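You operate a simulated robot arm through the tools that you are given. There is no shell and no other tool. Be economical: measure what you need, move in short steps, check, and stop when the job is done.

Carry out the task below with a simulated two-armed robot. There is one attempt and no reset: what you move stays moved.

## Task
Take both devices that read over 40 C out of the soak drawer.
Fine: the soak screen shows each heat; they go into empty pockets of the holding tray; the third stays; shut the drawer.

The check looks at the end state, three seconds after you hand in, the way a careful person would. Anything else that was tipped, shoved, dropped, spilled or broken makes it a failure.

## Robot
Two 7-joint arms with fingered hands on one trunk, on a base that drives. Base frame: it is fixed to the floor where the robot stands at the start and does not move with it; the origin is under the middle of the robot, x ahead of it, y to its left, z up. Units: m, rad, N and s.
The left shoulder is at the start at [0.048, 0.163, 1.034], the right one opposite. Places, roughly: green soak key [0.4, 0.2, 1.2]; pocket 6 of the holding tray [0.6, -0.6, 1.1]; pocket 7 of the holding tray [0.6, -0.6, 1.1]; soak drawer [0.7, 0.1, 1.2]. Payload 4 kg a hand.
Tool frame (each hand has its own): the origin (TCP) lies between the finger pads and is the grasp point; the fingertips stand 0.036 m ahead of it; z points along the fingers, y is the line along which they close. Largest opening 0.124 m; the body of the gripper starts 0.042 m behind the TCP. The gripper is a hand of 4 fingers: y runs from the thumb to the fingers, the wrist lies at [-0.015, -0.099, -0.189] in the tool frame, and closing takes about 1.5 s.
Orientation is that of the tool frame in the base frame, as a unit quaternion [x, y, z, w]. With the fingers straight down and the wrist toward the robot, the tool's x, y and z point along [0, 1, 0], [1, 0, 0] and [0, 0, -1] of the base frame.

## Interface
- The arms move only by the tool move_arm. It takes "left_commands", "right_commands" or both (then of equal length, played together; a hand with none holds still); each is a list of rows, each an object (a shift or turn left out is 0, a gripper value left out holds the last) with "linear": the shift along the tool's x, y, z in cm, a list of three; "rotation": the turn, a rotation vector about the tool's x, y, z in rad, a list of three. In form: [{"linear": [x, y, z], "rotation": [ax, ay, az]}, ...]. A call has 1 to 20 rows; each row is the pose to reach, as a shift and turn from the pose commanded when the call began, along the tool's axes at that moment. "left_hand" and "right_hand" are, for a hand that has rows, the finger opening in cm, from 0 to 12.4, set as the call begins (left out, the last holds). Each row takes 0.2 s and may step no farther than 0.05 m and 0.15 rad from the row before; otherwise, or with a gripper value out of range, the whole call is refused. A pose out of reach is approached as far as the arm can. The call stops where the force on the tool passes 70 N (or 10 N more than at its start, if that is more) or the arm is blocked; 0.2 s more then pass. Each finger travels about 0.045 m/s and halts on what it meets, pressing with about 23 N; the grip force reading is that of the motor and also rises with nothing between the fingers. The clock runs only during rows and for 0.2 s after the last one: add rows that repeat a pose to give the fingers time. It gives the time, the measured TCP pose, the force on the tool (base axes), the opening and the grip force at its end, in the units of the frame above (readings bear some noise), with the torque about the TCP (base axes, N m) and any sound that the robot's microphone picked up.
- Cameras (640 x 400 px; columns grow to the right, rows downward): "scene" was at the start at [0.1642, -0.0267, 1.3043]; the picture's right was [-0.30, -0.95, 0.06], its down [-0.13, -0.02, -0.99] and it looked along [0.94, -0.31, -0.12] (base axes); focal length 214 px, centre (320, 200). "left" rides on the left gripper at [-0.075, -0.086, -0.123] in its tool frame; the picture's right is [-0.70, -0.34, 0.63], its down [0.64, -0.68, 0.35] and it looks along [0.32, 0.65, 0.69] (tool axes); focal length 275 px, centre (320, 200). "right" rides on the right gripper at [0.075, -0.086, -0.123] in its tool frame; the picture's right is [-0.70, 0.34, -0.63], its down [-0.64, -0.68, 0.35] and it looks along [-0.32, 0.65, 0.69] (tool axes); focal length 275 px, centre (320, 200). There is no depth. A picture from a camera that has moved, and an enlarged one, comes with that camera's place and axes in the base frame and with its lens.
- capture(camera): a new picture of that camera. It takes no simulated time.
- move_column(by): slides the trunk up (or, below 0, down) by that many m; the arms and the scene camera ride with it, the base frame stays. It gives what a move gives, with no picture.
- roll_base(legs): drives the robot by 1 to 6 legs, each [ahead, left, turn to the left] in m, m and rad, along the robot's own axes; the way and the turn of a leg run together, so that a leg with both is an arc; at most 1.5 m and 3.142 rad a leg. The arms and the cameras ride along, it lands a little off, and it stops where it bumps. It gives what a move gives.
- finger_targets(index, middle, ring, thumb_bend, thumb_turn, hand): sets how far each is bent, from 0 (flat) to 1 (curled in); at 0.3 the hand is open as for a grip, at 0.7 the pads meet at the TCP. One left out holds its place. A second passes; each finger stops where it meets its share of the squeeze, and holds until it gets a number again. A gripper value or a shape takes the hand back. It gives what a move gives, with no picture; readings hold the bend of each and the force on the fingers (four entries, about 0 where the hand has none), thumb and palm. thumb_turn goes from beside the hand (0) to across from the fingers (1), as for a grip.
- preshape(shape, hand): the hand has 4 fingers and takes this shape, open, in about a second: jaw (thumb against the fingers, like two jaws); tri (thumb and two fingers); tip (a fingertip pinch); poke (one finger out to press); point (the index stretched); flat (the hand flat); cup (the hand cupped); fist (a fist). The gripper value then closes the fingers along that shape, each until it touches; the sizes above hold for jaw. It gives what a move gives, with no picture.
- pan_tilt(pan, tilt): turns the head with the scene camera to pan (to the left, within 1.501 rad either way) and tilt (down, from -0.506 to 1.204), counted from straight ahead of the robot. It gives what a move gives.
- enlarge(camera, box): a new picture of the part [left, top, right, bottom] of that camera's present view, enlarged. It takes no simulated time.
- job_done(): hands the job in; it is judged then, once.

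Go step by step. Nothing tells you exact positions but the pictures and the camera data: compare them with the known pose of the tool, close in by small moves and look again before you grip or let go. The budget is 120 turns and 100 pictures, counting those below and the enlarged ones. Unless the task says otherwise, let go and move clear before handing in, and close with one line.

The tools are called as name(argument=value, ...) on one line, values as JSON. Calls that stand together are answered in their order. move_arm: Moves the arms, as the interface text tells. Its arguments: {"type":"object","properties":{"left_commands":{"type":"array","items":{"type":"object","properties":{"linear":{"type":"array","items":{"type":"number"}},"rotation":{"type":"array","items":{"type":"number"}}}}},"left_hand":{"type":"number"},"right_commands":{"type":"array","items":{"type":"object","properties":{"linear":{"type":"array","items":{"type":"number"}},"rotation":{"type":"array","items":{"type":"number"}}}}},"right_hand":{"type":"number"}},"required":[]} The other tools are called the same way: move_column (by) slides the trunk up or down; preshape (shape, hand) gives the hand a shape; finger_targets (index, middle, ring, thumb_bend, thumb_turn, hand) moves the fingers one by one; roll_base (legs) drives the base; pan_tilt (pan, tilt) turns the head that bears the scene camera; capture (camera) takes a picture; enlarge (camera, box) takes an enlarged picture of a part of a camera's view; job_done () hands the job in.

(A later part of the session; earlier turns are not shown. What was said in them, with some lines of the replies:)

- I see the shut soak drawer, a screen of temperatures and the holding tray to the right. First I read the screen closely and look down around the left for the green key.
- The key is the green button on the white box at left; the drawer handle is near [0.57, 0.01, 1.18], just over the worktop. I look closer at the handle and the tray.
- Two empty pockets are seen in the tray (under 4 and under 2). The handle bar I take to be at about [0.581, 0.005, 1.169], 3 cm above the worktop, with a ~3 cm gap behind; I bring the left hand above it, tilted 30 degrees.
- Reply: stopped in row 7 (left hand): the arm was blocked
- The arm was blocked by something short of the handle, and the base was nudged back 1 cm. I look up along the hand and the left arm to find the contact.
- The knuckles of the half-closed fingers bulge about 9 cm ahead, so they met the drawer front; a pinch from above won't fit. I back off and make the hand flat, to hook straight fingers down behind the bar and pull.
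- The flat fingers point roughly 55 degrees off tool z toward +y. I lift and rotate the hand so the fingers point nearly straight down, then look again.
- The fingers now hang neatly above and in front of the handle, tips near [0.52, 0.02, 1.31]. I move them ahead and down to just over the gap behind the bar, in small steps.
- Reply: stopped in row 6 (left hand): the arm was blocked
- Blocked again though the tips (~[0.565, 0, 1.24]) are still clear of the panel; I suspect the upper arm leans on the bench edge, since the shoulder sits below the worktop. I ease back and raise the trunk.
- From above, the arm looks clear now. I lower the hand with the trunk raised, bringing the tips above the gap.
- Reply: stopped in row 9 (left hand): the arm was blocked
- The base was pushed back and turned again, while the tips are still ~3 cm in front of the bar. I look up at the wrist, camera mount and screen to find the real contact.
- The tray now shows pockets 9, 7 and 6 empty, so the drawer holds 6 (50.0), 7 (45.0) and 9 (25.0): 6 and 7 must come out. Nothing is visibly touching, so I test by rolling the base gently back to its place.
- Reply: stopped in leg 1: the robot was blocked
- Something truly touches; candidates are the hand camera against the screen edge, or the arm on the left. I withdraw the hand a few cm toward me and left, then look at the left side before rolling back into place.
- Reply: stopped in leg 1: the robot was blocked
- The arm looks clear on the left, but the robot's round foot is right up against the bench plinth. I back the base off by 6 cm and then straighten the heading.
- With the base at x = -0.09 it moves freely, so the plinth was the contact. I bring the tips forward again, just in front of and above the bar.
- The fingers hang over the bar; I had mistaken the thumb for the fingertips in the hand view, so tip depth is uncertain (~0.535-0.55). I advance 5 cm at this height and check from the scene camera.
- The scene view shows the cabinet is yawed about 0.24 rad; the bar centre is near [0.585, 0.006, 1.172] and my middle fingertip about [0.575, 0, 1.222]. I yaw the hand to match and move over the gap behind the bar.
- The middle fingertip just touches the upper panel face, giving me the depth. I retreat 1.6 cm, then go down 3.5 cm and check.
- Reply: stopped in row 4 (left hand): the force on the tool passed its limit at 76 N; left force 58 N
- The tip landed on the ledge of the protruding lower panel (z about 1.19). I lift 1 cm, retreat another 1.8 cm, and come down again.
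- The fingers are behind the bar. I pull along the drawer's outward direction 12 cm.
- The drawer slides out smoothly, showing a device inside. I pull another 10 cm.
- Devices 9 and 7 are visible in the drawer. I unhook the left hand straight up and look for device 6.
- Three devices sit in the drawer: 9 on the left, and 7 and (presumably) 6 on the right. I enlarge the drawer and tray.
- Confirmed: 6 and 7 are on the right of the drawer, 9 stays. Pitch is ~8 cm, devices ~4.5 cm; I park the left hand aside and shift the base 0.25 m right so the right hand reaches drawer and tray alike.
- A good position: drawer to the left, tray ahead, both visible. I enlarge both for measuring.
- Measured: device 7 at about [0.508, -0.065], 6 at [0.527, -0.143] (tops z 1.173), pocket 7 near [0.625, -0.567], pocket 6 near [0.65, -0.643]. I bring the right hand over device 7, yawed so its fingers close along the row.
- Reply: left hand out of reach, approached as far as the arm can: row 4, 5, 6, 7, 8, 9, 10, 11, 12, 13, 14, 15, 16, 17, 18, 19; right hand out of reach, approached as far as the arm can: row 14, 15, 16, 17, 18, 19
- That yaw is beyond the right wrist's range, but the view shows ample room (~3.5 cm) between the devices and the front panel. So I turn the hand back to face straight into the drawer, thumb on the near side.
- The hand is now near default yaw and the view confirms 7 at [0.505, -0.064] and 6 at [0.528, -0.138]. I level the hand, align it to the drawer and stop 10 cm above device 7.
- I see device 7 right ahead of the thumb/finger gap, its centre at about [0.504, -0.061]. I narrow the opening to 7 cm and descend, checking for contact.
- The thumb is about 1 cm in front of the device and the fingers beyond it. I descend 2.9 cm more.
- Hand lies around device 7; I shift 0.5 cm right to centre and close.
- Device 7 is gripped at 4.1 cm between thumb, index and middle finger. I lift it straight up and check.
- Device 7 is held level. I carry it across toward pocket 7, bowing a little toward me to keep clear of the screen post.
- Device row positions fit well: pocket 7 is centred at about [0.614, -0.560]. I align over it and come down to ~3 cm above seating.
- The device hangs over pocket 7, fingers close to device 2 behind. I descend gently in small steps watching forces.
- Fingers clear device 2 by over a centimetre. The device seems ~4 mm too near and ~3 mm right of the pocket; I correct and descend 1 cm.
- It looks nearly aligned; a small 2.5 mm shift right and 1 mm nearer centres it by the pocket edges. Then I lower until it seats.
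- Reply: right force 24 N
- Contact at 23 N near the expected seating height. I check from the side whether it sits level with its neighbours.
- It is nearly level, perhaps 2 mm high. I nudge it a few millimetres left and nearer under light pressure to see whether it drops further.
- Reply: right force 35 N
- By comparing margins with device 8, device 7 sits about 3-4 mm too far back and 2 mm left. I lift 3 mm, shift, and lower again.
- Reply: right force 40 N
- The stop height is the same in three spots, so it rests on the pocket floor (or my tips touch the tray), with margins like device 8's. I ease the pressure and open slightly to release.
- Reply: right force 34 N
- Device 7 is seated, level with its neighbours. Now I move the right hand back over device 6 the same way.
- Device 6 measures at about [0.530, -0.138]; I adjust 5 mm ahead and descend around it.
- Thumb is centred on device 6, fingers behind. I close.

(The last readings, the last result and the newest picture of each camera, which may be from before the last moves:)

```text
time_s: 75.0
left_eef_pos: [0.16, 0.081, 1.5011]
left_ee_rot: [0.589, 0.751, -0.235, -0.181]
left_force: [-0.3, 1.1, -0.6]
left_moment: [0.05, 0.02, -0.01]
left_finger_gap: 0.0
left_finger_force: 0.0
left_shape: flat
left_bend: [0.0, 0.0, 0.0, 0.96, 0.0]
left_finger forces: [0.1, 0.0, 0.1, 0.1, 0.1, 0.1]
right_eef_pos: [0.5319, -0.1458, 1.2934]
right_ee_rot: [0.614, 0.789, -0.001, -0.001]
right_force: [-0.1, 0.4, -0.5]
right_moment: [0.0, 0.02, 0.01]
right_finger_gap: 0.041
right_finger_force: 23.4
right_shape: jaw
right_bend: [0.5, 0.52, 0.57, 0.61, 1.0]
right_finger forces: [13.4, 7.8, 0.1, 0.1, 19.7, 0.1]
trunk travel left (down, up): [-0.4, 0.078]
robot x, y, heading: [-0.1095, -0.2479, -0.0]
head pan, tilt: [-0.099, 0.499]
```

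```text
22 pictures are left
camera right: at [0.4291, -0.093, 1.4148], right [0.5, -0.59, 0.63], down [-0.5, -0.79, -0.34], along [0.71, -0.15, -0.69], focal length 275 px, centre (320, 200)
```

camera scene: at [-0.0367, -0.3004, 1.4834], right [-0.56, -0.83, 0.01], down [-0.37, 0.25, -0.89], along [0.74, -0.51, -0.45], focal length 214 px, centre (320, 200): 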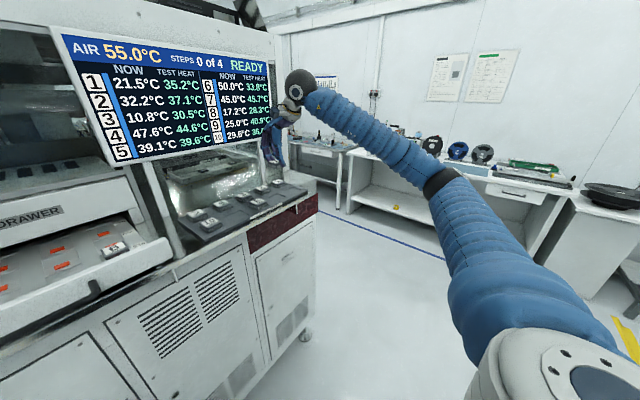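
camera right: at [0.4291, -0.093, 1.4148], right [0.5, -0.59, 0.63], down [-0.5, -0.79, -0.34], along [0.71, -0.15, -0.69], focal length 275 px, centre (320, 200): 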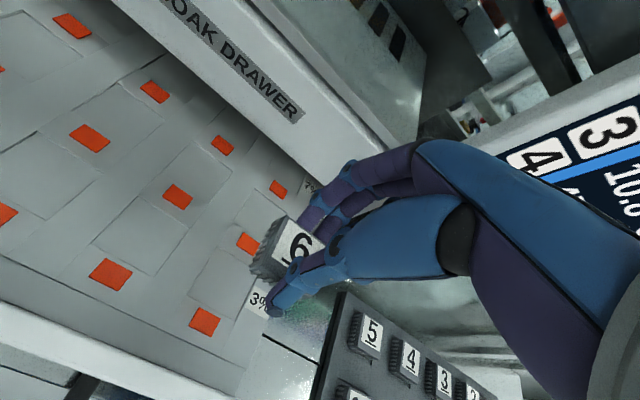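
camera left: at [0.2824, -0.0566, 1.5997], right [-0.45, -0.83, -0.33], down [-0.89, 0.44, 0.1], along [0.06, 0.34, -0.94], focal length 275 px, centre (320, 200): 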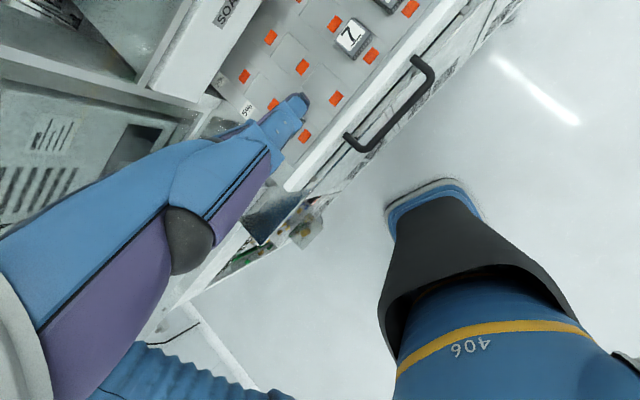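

Device 6 is lifted securely. I carry it over to above pocket 6.

move_arm(right_commands=[{"linear": [-4.3, -2, -1]}, {"linear": [-8.6, -4, -2]}, {"linear": [-12.9, -5, -2]}, {"linear": [-17.2, -5, -2], "rotation": [0, 0, -0.01]}, {"linear": [-21.5, -5, -2], "rotation": [0, 0, -0.02]}, {"linear": [-25.8, -5, -2], "rotation": [0, 0, -0.03]}, {"linear": [-30.1, -5, -2], "rotation": [0, 0, -0.04]}, {"linear": [-34.4, -5, -2], "rotation": [0, 0, -0.05]}, {"linear": [-38.7, -4.5, -2], "rotation": [0, 0, -0.06]}, {"linear": [-43, -4, -2], "rotation": [0, 0, -0.073]}, {"linear": [-47, -3, -1.5], "rotation": [0, 0, -0.073]}, {"linear": [-50.5, -2.3, 0], "rotation": [0, 0, -0.073]}, {"linear": [-50.5, -2.3, 1], "rotation": [0, 0, -0.073]}, {"linear": [-50.5, -2.3, 1], "rotation": [0, 0, -0.073]}])

pan_tilt(pan=-0.6, tilt=0.45)

capture(camera="right")

```text
time_s: 78.0
left_eef_pos: [0.1587, 0.0811, 1.5014]
left_ee_rot: [0.59, 0.751, -0.235, -0.182]
left_force: [0.4, 0.6, 1.2]
left_moment: [0.02, 0.03, 0.0]
left_finger_gap: 0.0001
left_finger_force: 0.2
left_shape: flat
left_bend: [0.0, 0.0, 0.0, 0.96, 0.0]
left_finger forces: [0.1, 0.0, 0.0, 0.0, 0.0, 0.0]
right_eef_pos: [0.6353, -0.6409, 1.2823]
right_ee_rot: [0.584, 0.812, -0.001, -0.001]
right_force: [0.1, 0.3, -0.9]
right_moment: [0.04, 0.02, 0.0]
right_finger_gap: 0.0411
right_finger_force: 23.7
right_shape: jaw
right_bend: [0.5, 0.52, 0.57, 0.61, 1.0]
right_finger forces: [13.2, 7.7, 0.0, 0.0, 19.8, 0.0]
trunk travel left (down, up): [-0.4, 0.078]
robot x, y, heading: [-0.1082, -0.2481, 0.001]
head pan, tilt: [-0.099, 0.499]
```

```text
time_s: 79.0
left_eef_pos: [0.1581, 0.0822, 1.5014]
left_ee_rot: [0.59, 0.751, -0.235, -0.18]
left_force: [-0.3, -0.3, -0.4]
left_moment: [0.02, -0.02, -0.03]
left_finger_gap: 0.0
left_finger_force: 0.0
left_shape: flat
left_bend: [0.0, 0.0, 0.0, 0.96, 0.0]
left_finger forces: [0.0, 0.0, 0.0, 0.0, 0.0, 0.0]
right_eef_pos: [0.635, -0.6399, 1.2843]
right_ee_rot: [0.584, 0.812, -0.001, -0.001]
right_force: [0.1, 0.1, 0.3]
right_moment: [0.01, 0.01, 0.0]
right_finger_gap: 0.0409
right_finger_force: 23.0
right_shape: jaw
right_bend: [0.5, 0.52, 0.57, 0.61, 1.0]
right_finger forces: [13.4, 7.6, 0.1, 0.0, 19.8, 0.0]
trunk travel left (down, up): [-0.4, 0.078]
robot x, y, heading: [-0.1109, -0.2477, -0.002]
head pan, tilt: [-0.6, 0.45]
```

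```text
21 pictures are left
camera right: at [0.5299, -0.5952, 1.4052], right [0.54, -0.55, 0.63], down [-0.44, -0.83, -0.34], along [0.71, -0.09, -0.69], focal length 275 px, centre (320, 200)
```

right: 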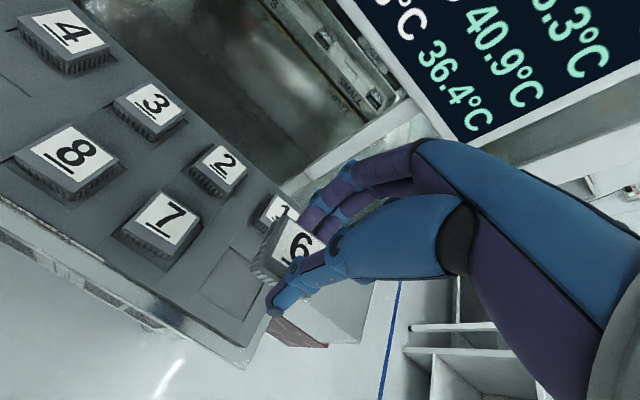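

Device 6 hangs over pocket 6; a 3 mm shift right and 3 mm nearer should centre it. I descend to ~1 cm above seating and look.

move_arm(right_commands=[{"linear": [-0.3, -0.3, 1.5]}, {"linear": [-0.3, -0.3, 3.5]}, {"linear": [-0.3, -0.3, 5.5]}, {"linear": [-0.3, -0.3, 7.2]}, {"linear": [-0.3, -0.3, 8.5]}, {"linear": [-0.3, -0.3, 8.5]}])

enlarge(camera="right", box=[180, 160, 380, 320])

enlarge(camera="scene", box=[240, 140, 320, 200])

```text
time_s: 80.3
left_eef_pos: [0.1593, 0.082, 1.5009]
left_ee_rot: [0.589, 0.752, -0.235, -0.181]
left_force: [0.5, -0.2, 0.1]
left_moment: [0.02, 0.02, -0.02]
left_finger_gap: 0.0
left_finger_force: 0.1
left_shape: flat
left_bend: [0.0, 0.0, 0.0, 0.96, 0.0]
left_finger forces: [0.1, 0.0, 0.0, 0.0, 0.0, 0.0]
right_eef_pos: [0.6321, -0.6424, 1.1995]
right_ee_rot: [0.584, 0.812, -0.001, -0.001]
right_force: [-0.1, 0.6, -1.8]
right_moment: [0.0, -0.01, 0.01]
right_finger_gap: 0.0409
right_finger_force: 22.8
right_shape: jaw
right_bend: [0.5, 0.52, 0.57, 0.61, 1.0]
right_finger forces: [13.3, 7.7, 0.0, 0.0, 19.8, 0.0]
trunk travel left (down, up): [-0.4, 0.078]
robot x, y, heading: [-0.1095, -0.247, -0.003]
head pan, tilt: [-0.6, 0.45]
```

```text
2.50 times, centred on (280, 240) of right
camera zoom: at [0.5257, -0.5982, 1.3216], right [0.54, -0.55, 0.63], down [-0.44, -0.83, -0.34], along [0.71, -0.09, -0.69], focal length 688 px, centre (420, 100)
```

zoom: 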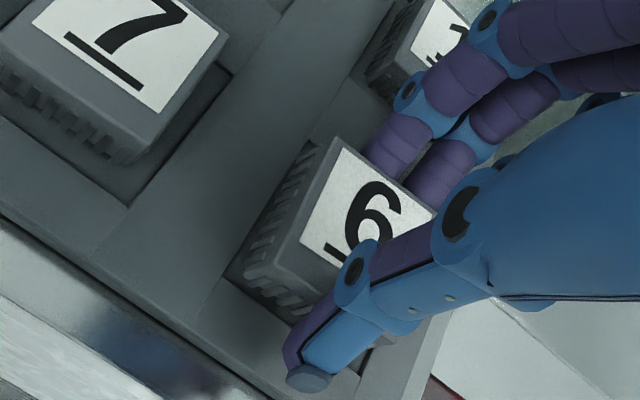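

```text
6.67 times, centred on (280, 170) of scene
camera zoom: at [-0.0369, -0.3003, 1.4835], right [-0.57, -0.82, 0.01], down [-0.37, 0.25, -0.89], along [0.74, -0.51, -0.45], focal length 1430 px, centre (587, 400)
```

zoom: 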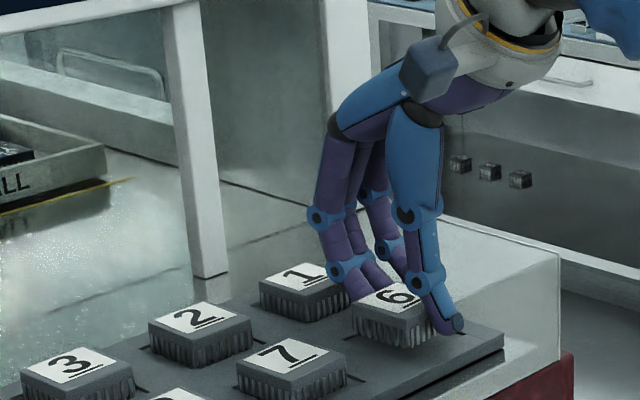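

By hand repeatability against device 7's placement, it is ~3 mm too near; I shift 3 mm back and lower until it rests.

move_arm(right_commands=[{"linear": [0, 0.3, 0]}, {"linear": [0, 0.3, 0.4]}, {"linear": [0, 0.3, 0.8]}, {"linear": [0, 0.3, 1.1]}, {"linear": [0, 0.3, 1.1]}])

enlarge(camera="right", box=[180, 160, 380, 320])

enlarge(camera="scene", box=[240, 140, 320, 200])

```text
time_s: 81.5
left_eef_pos: [0.1583, 0.0823, 1.5001]
left_ee_rot: [0.59, 0.751, -0.235, -0.18]
left_force: [0.5, -0.1, -0.1]
left_moment: [-0.01, 0.0, -0.01]
left_finger_gap: 0.0001
left_finger_force: 0.1
left_shape: flat
left_bend: [0.0, 0.0, 0.0, 0.96, 0.0]
left_finger forces: [0.0, 0.0, 0.0, 0.1, 0.0, 0.0]
right_eef_pos: [0.6341, -0.6413, 1.1897]
right_ee_rot: [0.584, 0.812, 0.0, 0.001]
right_force: [3.8, -1.5, 13.9]
right_moment: [0.01, -0.09, -0.06]
right_finger_gap: 0.0408
right_finger_force: 22.8
right_shape: jaw
right_bend: [0.5, 0.52, 0.57, 0.61, 1.0]
right_finger forces: [15.1, 8.5, 0.0, 0.1, 23.9, 0.0]
trunk travel left (down, up): [-0.4, 0.078]
robot x, y, heading: [-0.1102, -0.2488, 0.004]
head pan, tilt: [-0.6, 0.45]
```

```text
2.50 times, centred on (280, 240) of right
camera zoom: at [0.5277, -0.5971, 1.3115], right [0.54, -0.55, 0.63], down [-0.44, -0.83, -0.35], along [0.72, -0.09, -0.69], focal length 688 px, centre (420, 100)
```

zoom: 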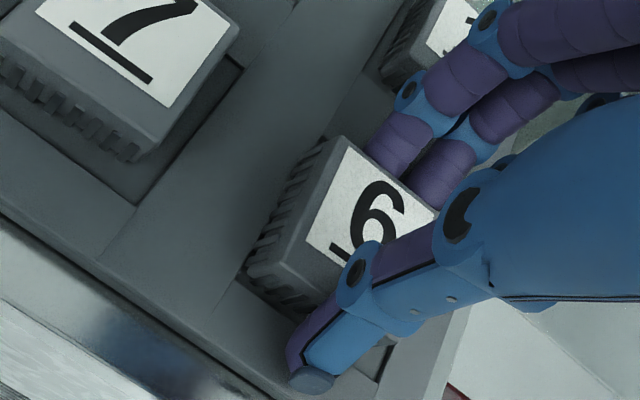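

```text
6.67 times, centred on (280, 170) of scene
camera zoom: at [-0.0375, -0.3002, 1.4837], right [-0.57, -0.82, 0.01], down [-0.37, 0.25, -0.89], along [0.74, -0.51, -0.45], focal length 1430 px, centre (587, 400)
```

zoom: 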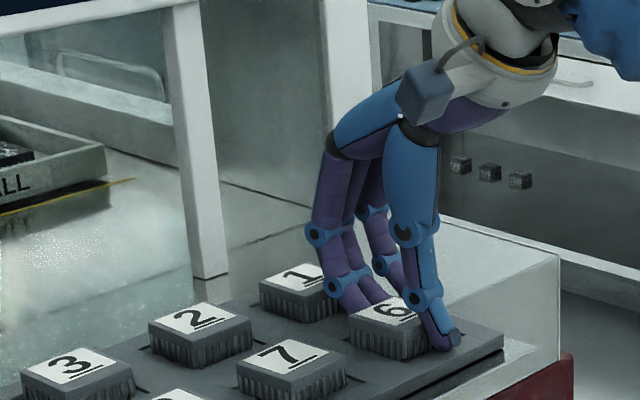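

Device 6 now sits level and in line with 7 (scene offsets match the row pitch), inside its pocket edges. I release and withdraw upward.

move_arm(right_commands=[{"linear": [0, 0, 0]}, {"linear": [0, 0, 0]}, {"linear": [0, 0, 0]}, {"linear": [0, 0, 0]}], right_hand=5.8)

move_arm(right_commands=[{"linear": [0, 0, -1]}, {"linear": [0, 0, -2.5]}, {"linear": [0, 0, -5]}, {"linear": [0, 0, -8]}, {"linear": [0, -1, -11]}, {"linear": [0, -4, -14]}, {"linear": [0, -8, -16]}])

capture(camera="right")

enlarge(camera="scene", box=[220, 150, 320, 225])

```text
time_s: 82.5
left_eef_pos: [0.159, 0.0808, 1.5006]
left_ee_rot: [0.589, 0.752, -0.236, -0.18]
left_force: [0.4, 0.3, 0.3]
left_moment: [-0.05, -0.01, 0.0]
left_finger_gap: 0.0
left_finger_force: 0.1
left_shape: flat
left_bend: [0.0, 0.0, 0.0, 0.96, 0.0]
left_finger forces: [0.0, 0.0, 0.0, 0.1, 0.0, 0.0]
right_eef_pos: [0.6336, -0.6419, 1.1877]
right_ee_rot: [0.584, 0.812, 0.0, 0.0]
right_force: [0.8, -0.5, -0.1]
right_moment: [-0.01, 0.01, -0.03]
right_finger_gap: 0.0577
right_finger_force: 0.1
right_shape: jaw
right_bend: [0.43, 0.47, 0.45, 0.57, 1.0]
right_finger forces: [0.0, 0.0, 0.0, 0.0, 0.0, 0.0]
trunk travel left (down, up): [-0.4, 0.078]
robot x, y, heading: [-0.1124, -0.2487, 0.003]
head pan, tilt: [-0.6, 0.45]
```

```text
time_s: 84.2
left_eef_pos: [0.157, 0.082, 1.5012]
left_ee_rot: [0.589, 0.752, -0.236, -0.18]
left_force: [-0.6, -0.3, 0.3]
left_moment: [-0.01, 0.0, -0.01]
left_finger_gap: 0.0
left_finger_force: 0.1
left_shape: flat
left_bend: [0.0, 0.0, 0.0, 0.96, 0.0]
left_finger forces: [0.0, 0.0, 0.0, 0.0, 0.0, 0.1]
right_eef_pos: [0.5549, -0.667, 1.3486]
right_ee_rot: [0.583, 0.813, -0.001, 0.0]
right_force: [0.4, -0.4, -0.4]
right_moment: [0.02, 0.02, 0.02]
right_finger_gap: 0.0577
right_finger_force: 0.1
right_shape: jaw
right_bend: [0.43, 0.47, 0.45, 0.57, 1.0]
right_finger forces: [0.0, 0.0, 0.0, 0.0, 0.0, 0.0]
trunk travel left (down, up): [-0.4, 0.078]
robot x, y, heading: [-0.1102, -0.2484, 0.001]
head pan, tilt: [-0.6, 0.45]
```

```text
16 pictures are left
camera right: at [0.4493, -0.6237, 1.471], right [0.54, -0.55, 0.63], down [-0.44, -0.83, -0.34], along [0.72, -0.09, -0.69], focal length 275 px, centre (320, 200)
```

right: 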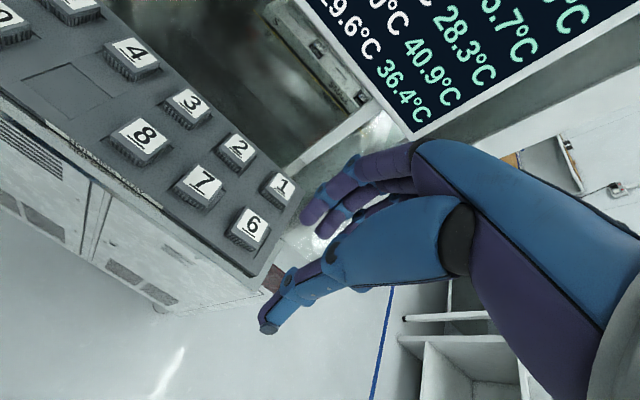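

```text
5.33 times, centred on (270, 188) of scene
camera zoom: at [-0.0383, -0.3009, 1.4836], right [-0.56, -0.83, 0.01], down [-0.37, 0.25, -0.89], along [0.74, -0.51, -0.45], focal length 1144 px, centre (587, 267)
```

zoom: 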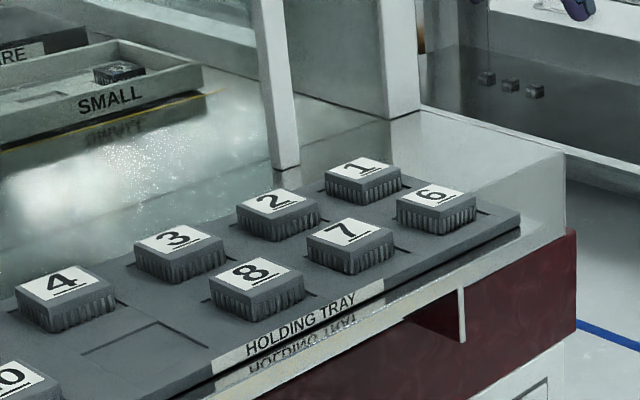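

Both devices sit level in pockets 7 and 6. Now I use the flat left hand to close the drawer: bring the fingers down just in front of the handle bar first.

move_arm(left_commands=[{"linear": [-4.5, 1, 0.9]}, {"linear": [-9, 2, 1.7]}, {"linear": [-13.5, 3, 2.6]}, {"linear": [-18.7, 4.04, 3.42]}, {"linear": [-18.7, 6.5, 6.9]}, {"linear": [-18.7, 9, 10.4]}, {"linear": [-18.7, 11.5, 14]}, {"linear": [-18.7, 13.5, 17]}, {"linear": [-18.7, 13.5, 17]}])

pan_tilt(pan=0.3, tilt=0.6)

capture(camera="scene")

```text
refused: row 4 steps farther than a row can; nothing moved
```

```text
time_s: 85.3
left_eef_pos: [0.16, 0.0819, 1.5015]
left_ee_rot: [0.589, 0.752, -0.236, -0.18]
left_force: [-0.3, 0.4, 0.1]
left_moment: [-0.01, -0.02, -0.01]
left_finger_gap: 0.0001
left_finger_force: 0.0
left_shape: flat
left_bend: [0.0, 0.0, 0.0, 0.96, 0.0]
left_finger forces: [0.0, 0.0, 0.1, 0.0, 0.0, 0.0]
right_eef_pos: [0.5558, -0.6675, 1.3494]
right_ee_rot: [0.584, 0.812, -0.001, -0.001]
right_force: [-0.1, 0.5, -0.1]
right_moment: [-0.02, 0.01, -0.01]
right_finger_gap: 0.0578
right_finger_force: 0.0
right_shape: jaw
right_bend: [0.43, 0.47, 0.45, 0.57, 1.0]
right_finger forces: [0.0, 0.0, 0.0, 0.0, 0.0, 0.1]
trunk travel left (down, up): [-0.4, 0.078]
robot x, y, heading: [-0.1117, -0.2503, 0.001]
head pan, tilt: [0.3, 0.6]
```

```text
14 pictures are left
camera scene: at [-0.0281, -0.2224, 1.4698], right [0.29, -0.96, 0.0], down [-0.55, -0.17, -0.82], along [0.78, 0.24, -0.58], focal length 214 px, centre (320, 200)
```

scene: 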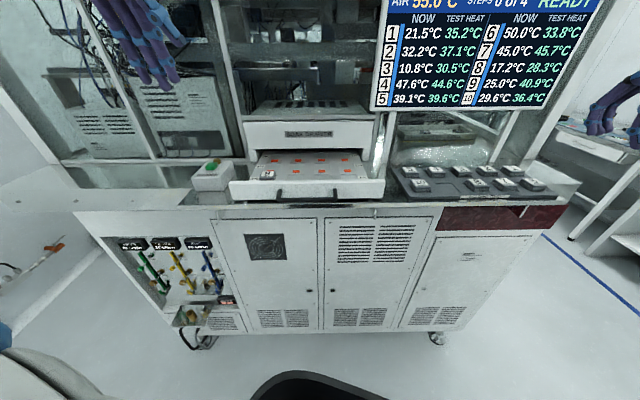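

The handle bar is at about [0.396, -0.055] as expected. I resend the approach with smaller steps.

move_arm(left_commands=[{"linear": [-4.5, 0.5, 0.9]}, {"linear": [-9, 1.5, 1.7]}, {"linear": [-13.5, 2.5, 2.6]}, {"linear": [-17, 3.3, 3.0]}, {"linear": [-18.7, 4.0, 3.4]}, {"linear": [-18.7, 6.5, 6.9]}, {"linear": [-18.7, 9, 10.4]}, {"linear": [-18.7, 11.5, 14]}, {"linear": [-18.7, 13.5, 17]}, {"linear": [-18.7, 13.5, 17]}])

enlarge(camera="scene", box=[220, 110, 400, 230])

```text
time_s: 87.5
left_eef_pos: [0.2195, -0.0962, 1.2857]
left_ee_rot: [0.589, 0.752, -0.234, -0.18]
left_force: [-0.7, 0.0, 0.7]
left_moment: [-0.01, 0.02, -0.04]
left_finger_gap: 0.0
left_finger_force: 0.0
left_shape: flat
left_bend: [0.0, 0.0, 0.0, 0.96, 0.0]
left_finger forces: [0.0, 0.1, 0.0, 0.0, 0.0, 0.0]
right_eef_pos: [0.5559, -0.6694, 1.3498]
right_ee_rot: [0.584, 0.812, -0.001, -0.001]
right_force: [0.3, 0.0, -0.6]
right_moment: [0.01, -0.02, 0.0]
right_finger_gap: 0.058
right_finger_force: 0.1
right_shape: jaw
right_bend: [0.43, 0.47, 0.45, 0.57, 1.0]
right_finger forces: [0.0, 0.1, 0.0, 0.1, 0.0, 0.0]
trunk travel left (down, up): [-0.4, 0.078]
robot x, y, heading: [-0.1096, -0.2501, -0.001]
head pan, tilt: [0.3, 0.6]
```

```text
3.33 times, centred on (310, 170) of scene
camera zoom: at [-0.0292, -0.223, 1.4699], right [0.3, -0.96, 0.0], down [-0.55, -0.17, -0.82], along [0.78, 0.24, -0.58], focal length 715 px, centre (353, 300)
```

zoom: 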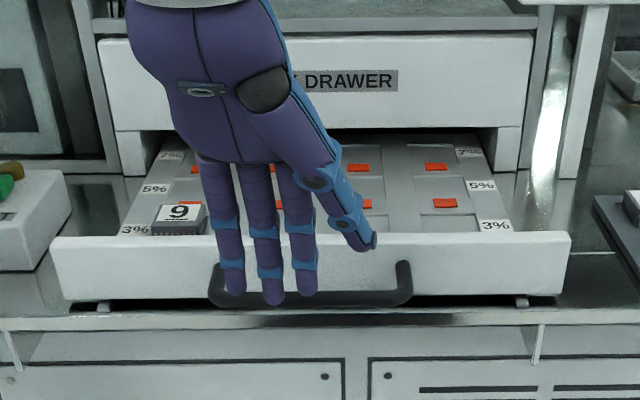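

The fingers are just in front of the bar. I lower 4.5 cm, centre, and begin pushing along the drawer axis.

move_arm(left_commands=[{"linear": [-2, 1.3, 1.8]}, {"linear": [-2, 2.5, 3.7]}, {"linear": [-2, 3.8, 2.8]}, {"linear": [-2, 5.0, 2.0]}, {"linear": [-2, 6.2, 1.15]}, {"linear": [-2, 7.45, 0.3]}, {"linear": [-2, 8.7, -0.55]}, {"linear": [-2, 9.9, -1.4]}, {"linear": [-2, 11.2, -2.25]}, {"linear": [-2, 12.4, -3.1]}])

enlarge(camera="scene", box=[220, 90, 400, 230])

```text
time_s: 89.8
left_eef_pos: [0.339, -0.0877, 1.2385]
left_ee_rot: [0.588, 0.752, -0.235, -0.182]
left_force: [-0.3, 0.8, -0.5]
left_moment: [-0.01, 0.05, 0.03]
left_finger_gap: 0.0004
left_finger_force: 0.1
left_shape: flat
left_bend: [0.0, 0.0, 0.0, 0.96, 0.0]
left_finger forces: [0.1, 0.5, 0.1, 0.0, 0.0, 0.1]
right_eef_pos: [0.5553, -0.6689, 1.3496]
right_ee_rot: [0.584, 0.811, 0.0, -0.001]
right_force: [0.3, 0.7, -0.7]
right_moment: [0.0, -0.05, -0.01]
right_finger_gap: 0.0576
right_finger_force: 0.1
right_shape: jaw
right_bend: [0.43, 0.47, 0.45, 0.57, 1.0]
right_finger forces: [0.0, 0.1, 0.0, 0.1, 0.1, 0.0]
trunk travel left (down, up): [-0.4, 0.078]
robot x, y, heading: [-0.1092, -0.2494, 0.001]
head pan, tilt: [0.3, 0.6]
```

```text
2.86 times, centred on (310, 160) of scene
camera zoom: at [-0.028, -0.2224, 1.4697], right [0.3, -0.96, 0.0], down [-0.55, -0.17, -0.82], along [0.78, 0.24, -0.58], focal length 613 px, centre (349, 314)
```

zoom: 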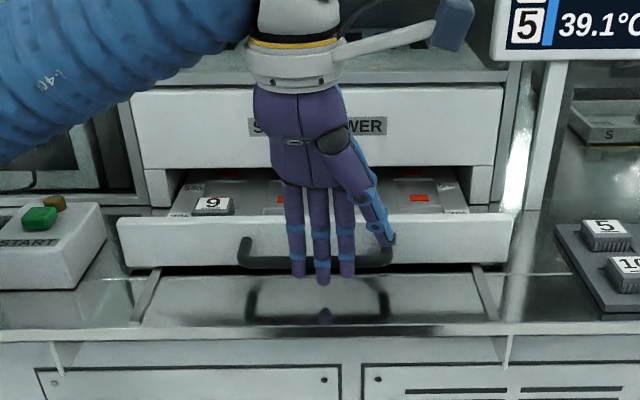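

The drawer is sliding in smoothly. I continue pushing until it meets its stop.

move_arm(left_commands=[{"linear": [0, 1.24, -0.85]}, {"linear": [0, 2.48, -1.7]}, {"linear": [0, 3.7, -2.54]}, {"linear": [0, 4.95, -3.4]}, {"linear": [0, 6.2, -4.24]}, {"linear": [0, 7.4, -5.1]}, {"linear": [0, 8.25, -5.65]}, {"linear": [0, 9.1, -6.2]}, {"linear": [0, 9.9, -6.8]}, {"linear": [0, 10.5, -7.2]}])

enlarge(camera="scene", box=[220, 90, 400, 230])

```text
time_s: 92.0
left_eef_pos: [0.4628, -0.0582, 1.2406]
left_ee_rot: [0.589, 0.752, -0.235, -0.181]
left_force: [-0.4, -0.3, 0.9]
left_moment: [-0.01, 0.03, -0.02]
left_finger_gap: 0.0
left_finger_force: 0.1
left_shape: flat
left_bend: [0.0, 0.0, 0.0, 0.96, 0.0]
left_finger forces: [0.0, 0.1, 0.0, 0.0, 0.0, 0.0]
right_eef_pos: [0.5554, -0.6683, 1.3496]
right_ee_rot: [0.584, 0.812, -0.001, -0.001]
right_force: [1.2, 0.0, -0.7]
right_moment: [-0.02, 0.01, -0.01]
right_finger_gap: 0.0576
right_finger_force: 0.0
right_shape: jaw
right_bend: [0.43, 0.47, 0.45, 0.57, 1.0]
right_finger forces: [0.0, 0.0, 0.0, 0.0, 0.0, 0.1]
trunk travel left (down, up): [-0.4, 0.078]
robot x, y, heading: [-0.1099, -0.2472, 0.0]
head pan, tilt: [0.3, 0.6]
```

```text
2.86 times, centred on (310, 160) of scene
camera zoom: at [-0.0282, -0.2224, 1.4698], right [0.3, -0.96, 0.0], down [-0.55, -0.17, -0.82], along [0.78, 0.24, -0.58], focal length 613 px, centre (349, 314)
```

zoom: 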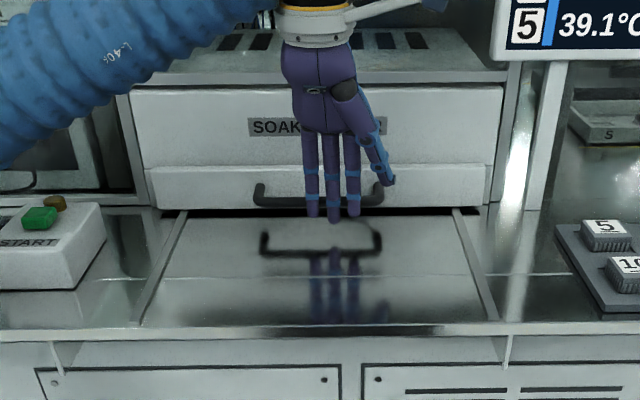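

It looks nearly shut with no stop force yet. I push on in 4 mm steps until it stops.

move_arm(left_commands=[{"linear": [0, 0.33, -0.23]}, {"linear": [0, 0.66, -0.45]}, {"linear": [0, 1.0, -0.68]}, {"linear": [0, 1.3, -0.9]}, {"linear": [0, 1.65, -1.13]}, {"linear": [0, 2.0, -1.36]}])

```text
time_s: 93.3
left_eef_pos: [0.4834, -0.0531, 1.2416]
left_ee_rot: [0.59, 0.752, -0.234, -0.181]
left_force: [-19.1, -6.5, 9.4]
left_moment: [-0.1, 0.47, 0.13]
left_finger_gap: 0.1162
left_finger_force: 0.0
left_shape: flat
left_bend: [0.04, 0.02, 0.02, 0.96, 0.0]
left_finger forces: [6.7, 7.0, 7.5, 0.0, 0.0, 0.1]
right_eef_pos: [0.5529, -0.6693, 1.3508]
right_ee_rot: [0.585, 0.811, 0.0, 0.0]
right_force: [0.0, 0.9, -1.2]
right_moment: [0.01, 0.0, -0.01]
right_finger_gap: 0.0579
right_finger_force: 0.1
right_shape: jaw
right_bend: [0.43, 0.47, 0.45, 0.57, 1.0]
right_finger forces: [0.0, 0.1, 0.1, 0.0, 0.1, 0.1]
trunk travel left (down, up): [-0.4, 0.078]
robot x, y, heading: [-0.1084, -0.2466, 0.002]
head pan, tilt: [0.3, 0.6]
```

The push now meets a firm stop (19 N), so the drawer is shut. I draw the left hand back and up, and check both areas.

move_arm(left_commands=[{"linear": [0, -2, 1.36]}, {"linear": [0, -5, 3.4]}, {"linear": [0, -8.5, 5]}, {"linear": [0, -12, 4]}, {"linear": [0, -14, 0]}, {"linear": [0, -16, -4]}, {"linear": [2, -18, -8]}, {"linear": [5, -20, -11]}])

capture(camera="scene")

enlarge(camera="scene", box=[220, 100, 400, 220])

enlarge(camera="scene", box=[380, 140, 580, 240])

```text
time_s: 95.2
left_eef_pos: [0.3714, -0.0289, 1.4444]
left_ee_rot: [0.589, 0.752, -0.235, -0.182]
left_force: [-0.1, -1.0, -0.4]
left_moment: [-0.01, -0.01, 0.02]
left_finger_gap: 0.1163
left_finger_force: 0.1
left_shape: flat
left_bend: [0.0, 0.0, 0.0, 0.96, 0.0]
left_finger forces: [0.0, 0.1, 0.0, 0.0, 0.0, 0.0]
right_eef_pos: [0.5548, -0.6686, 1.3513]
right_ee_rot: [0.585, 0.811, -0.001, 0.0]
right_force: [-0.9, -0.1, 0.4]
right_moment: [-0.03, -0.05, 0.0]
right_finger_gap: 0.0579
right_finger_force: 0.0
right_shape: jaw
right_bend: [0.43, 0.47, 0.45, 0.57, 1.0]
right_finger forces: [0.0, 0.0, 0.0, 0.0, 0.1, 0.1]
trunk travel left (down, up): [-0.4, 0.078]
robot x, y, heading: [-0.1095, -0.2508, -0.0]
head pan, tilt: [0.3, 0.6]
```

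```text
10 pictures are left
camera scene: at [-0.03, -0.222, 1.4699], right [0.29, -0.96, 0.0], down [-0.55, -0.17, -0.82], along [0.78, 0.24, -0.58], focal length 214 px, centre (320, 200)
```

scene: 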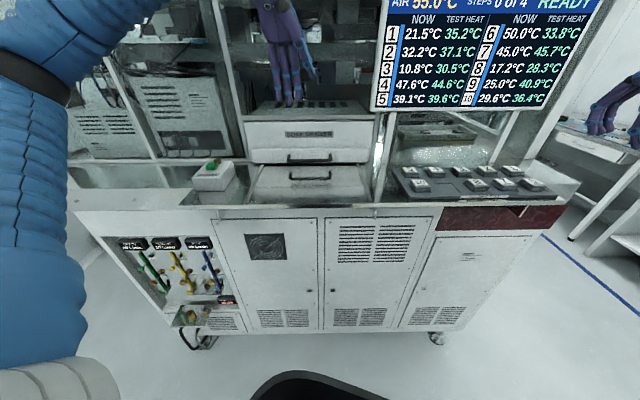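

```text
3.33 times, centred on (310, 160) of scene
camera zoom: at [-0.03, -0.222, 1.4699], right [0.29, -0.96, 0.0], down [-0.55, -0.17, -0.82], along [0.78, 0.24, -0.58], focal length 715 px, centre (353, 333)
```

zoom: 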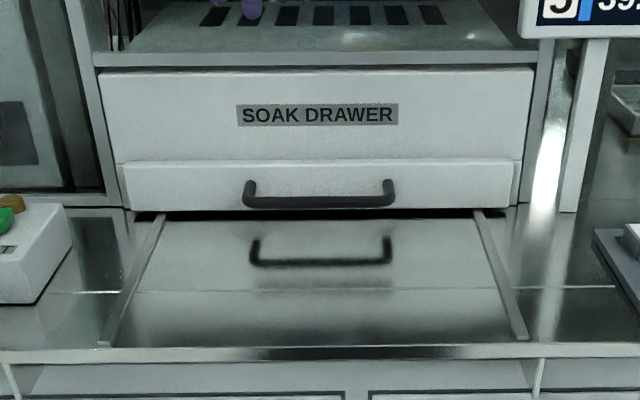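

```text
3.20 times, centred on (480, 190) of scene
camera zoom: at [-0.03, -0.222, 1.4699], right [0.29, -0.96, 0.0], down [-0.55, -0.17, -0.82], along [0.78, 0.24, -0.58], focal length 686 px, centre (-192, 232)
```

zoom: 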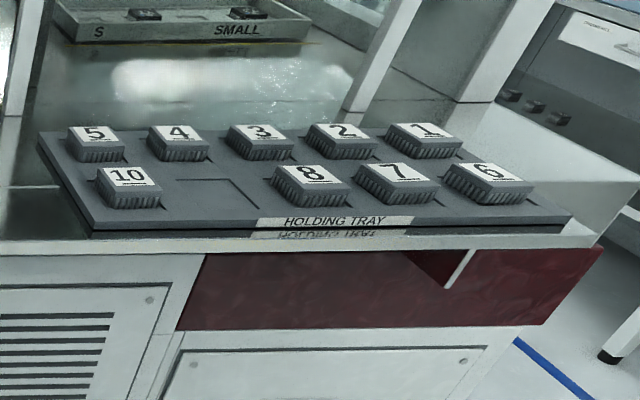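

The drawer is shut and both hands are clear; 6 and 7 stand level in the holding tray, and 9 was left in the drawer. I hand in.

job_done()

```text
The job is handed in.
```

I moved devices 6 (50.0 °C) and 7 (45.0 °C) from the soak drawer to pockets 6 and 7 of the holding tray, left device 9 (25.0 °C) in the drawer, shut the drawer, and handed the job in. I judged "over 40 C" by the screen's NOW column.
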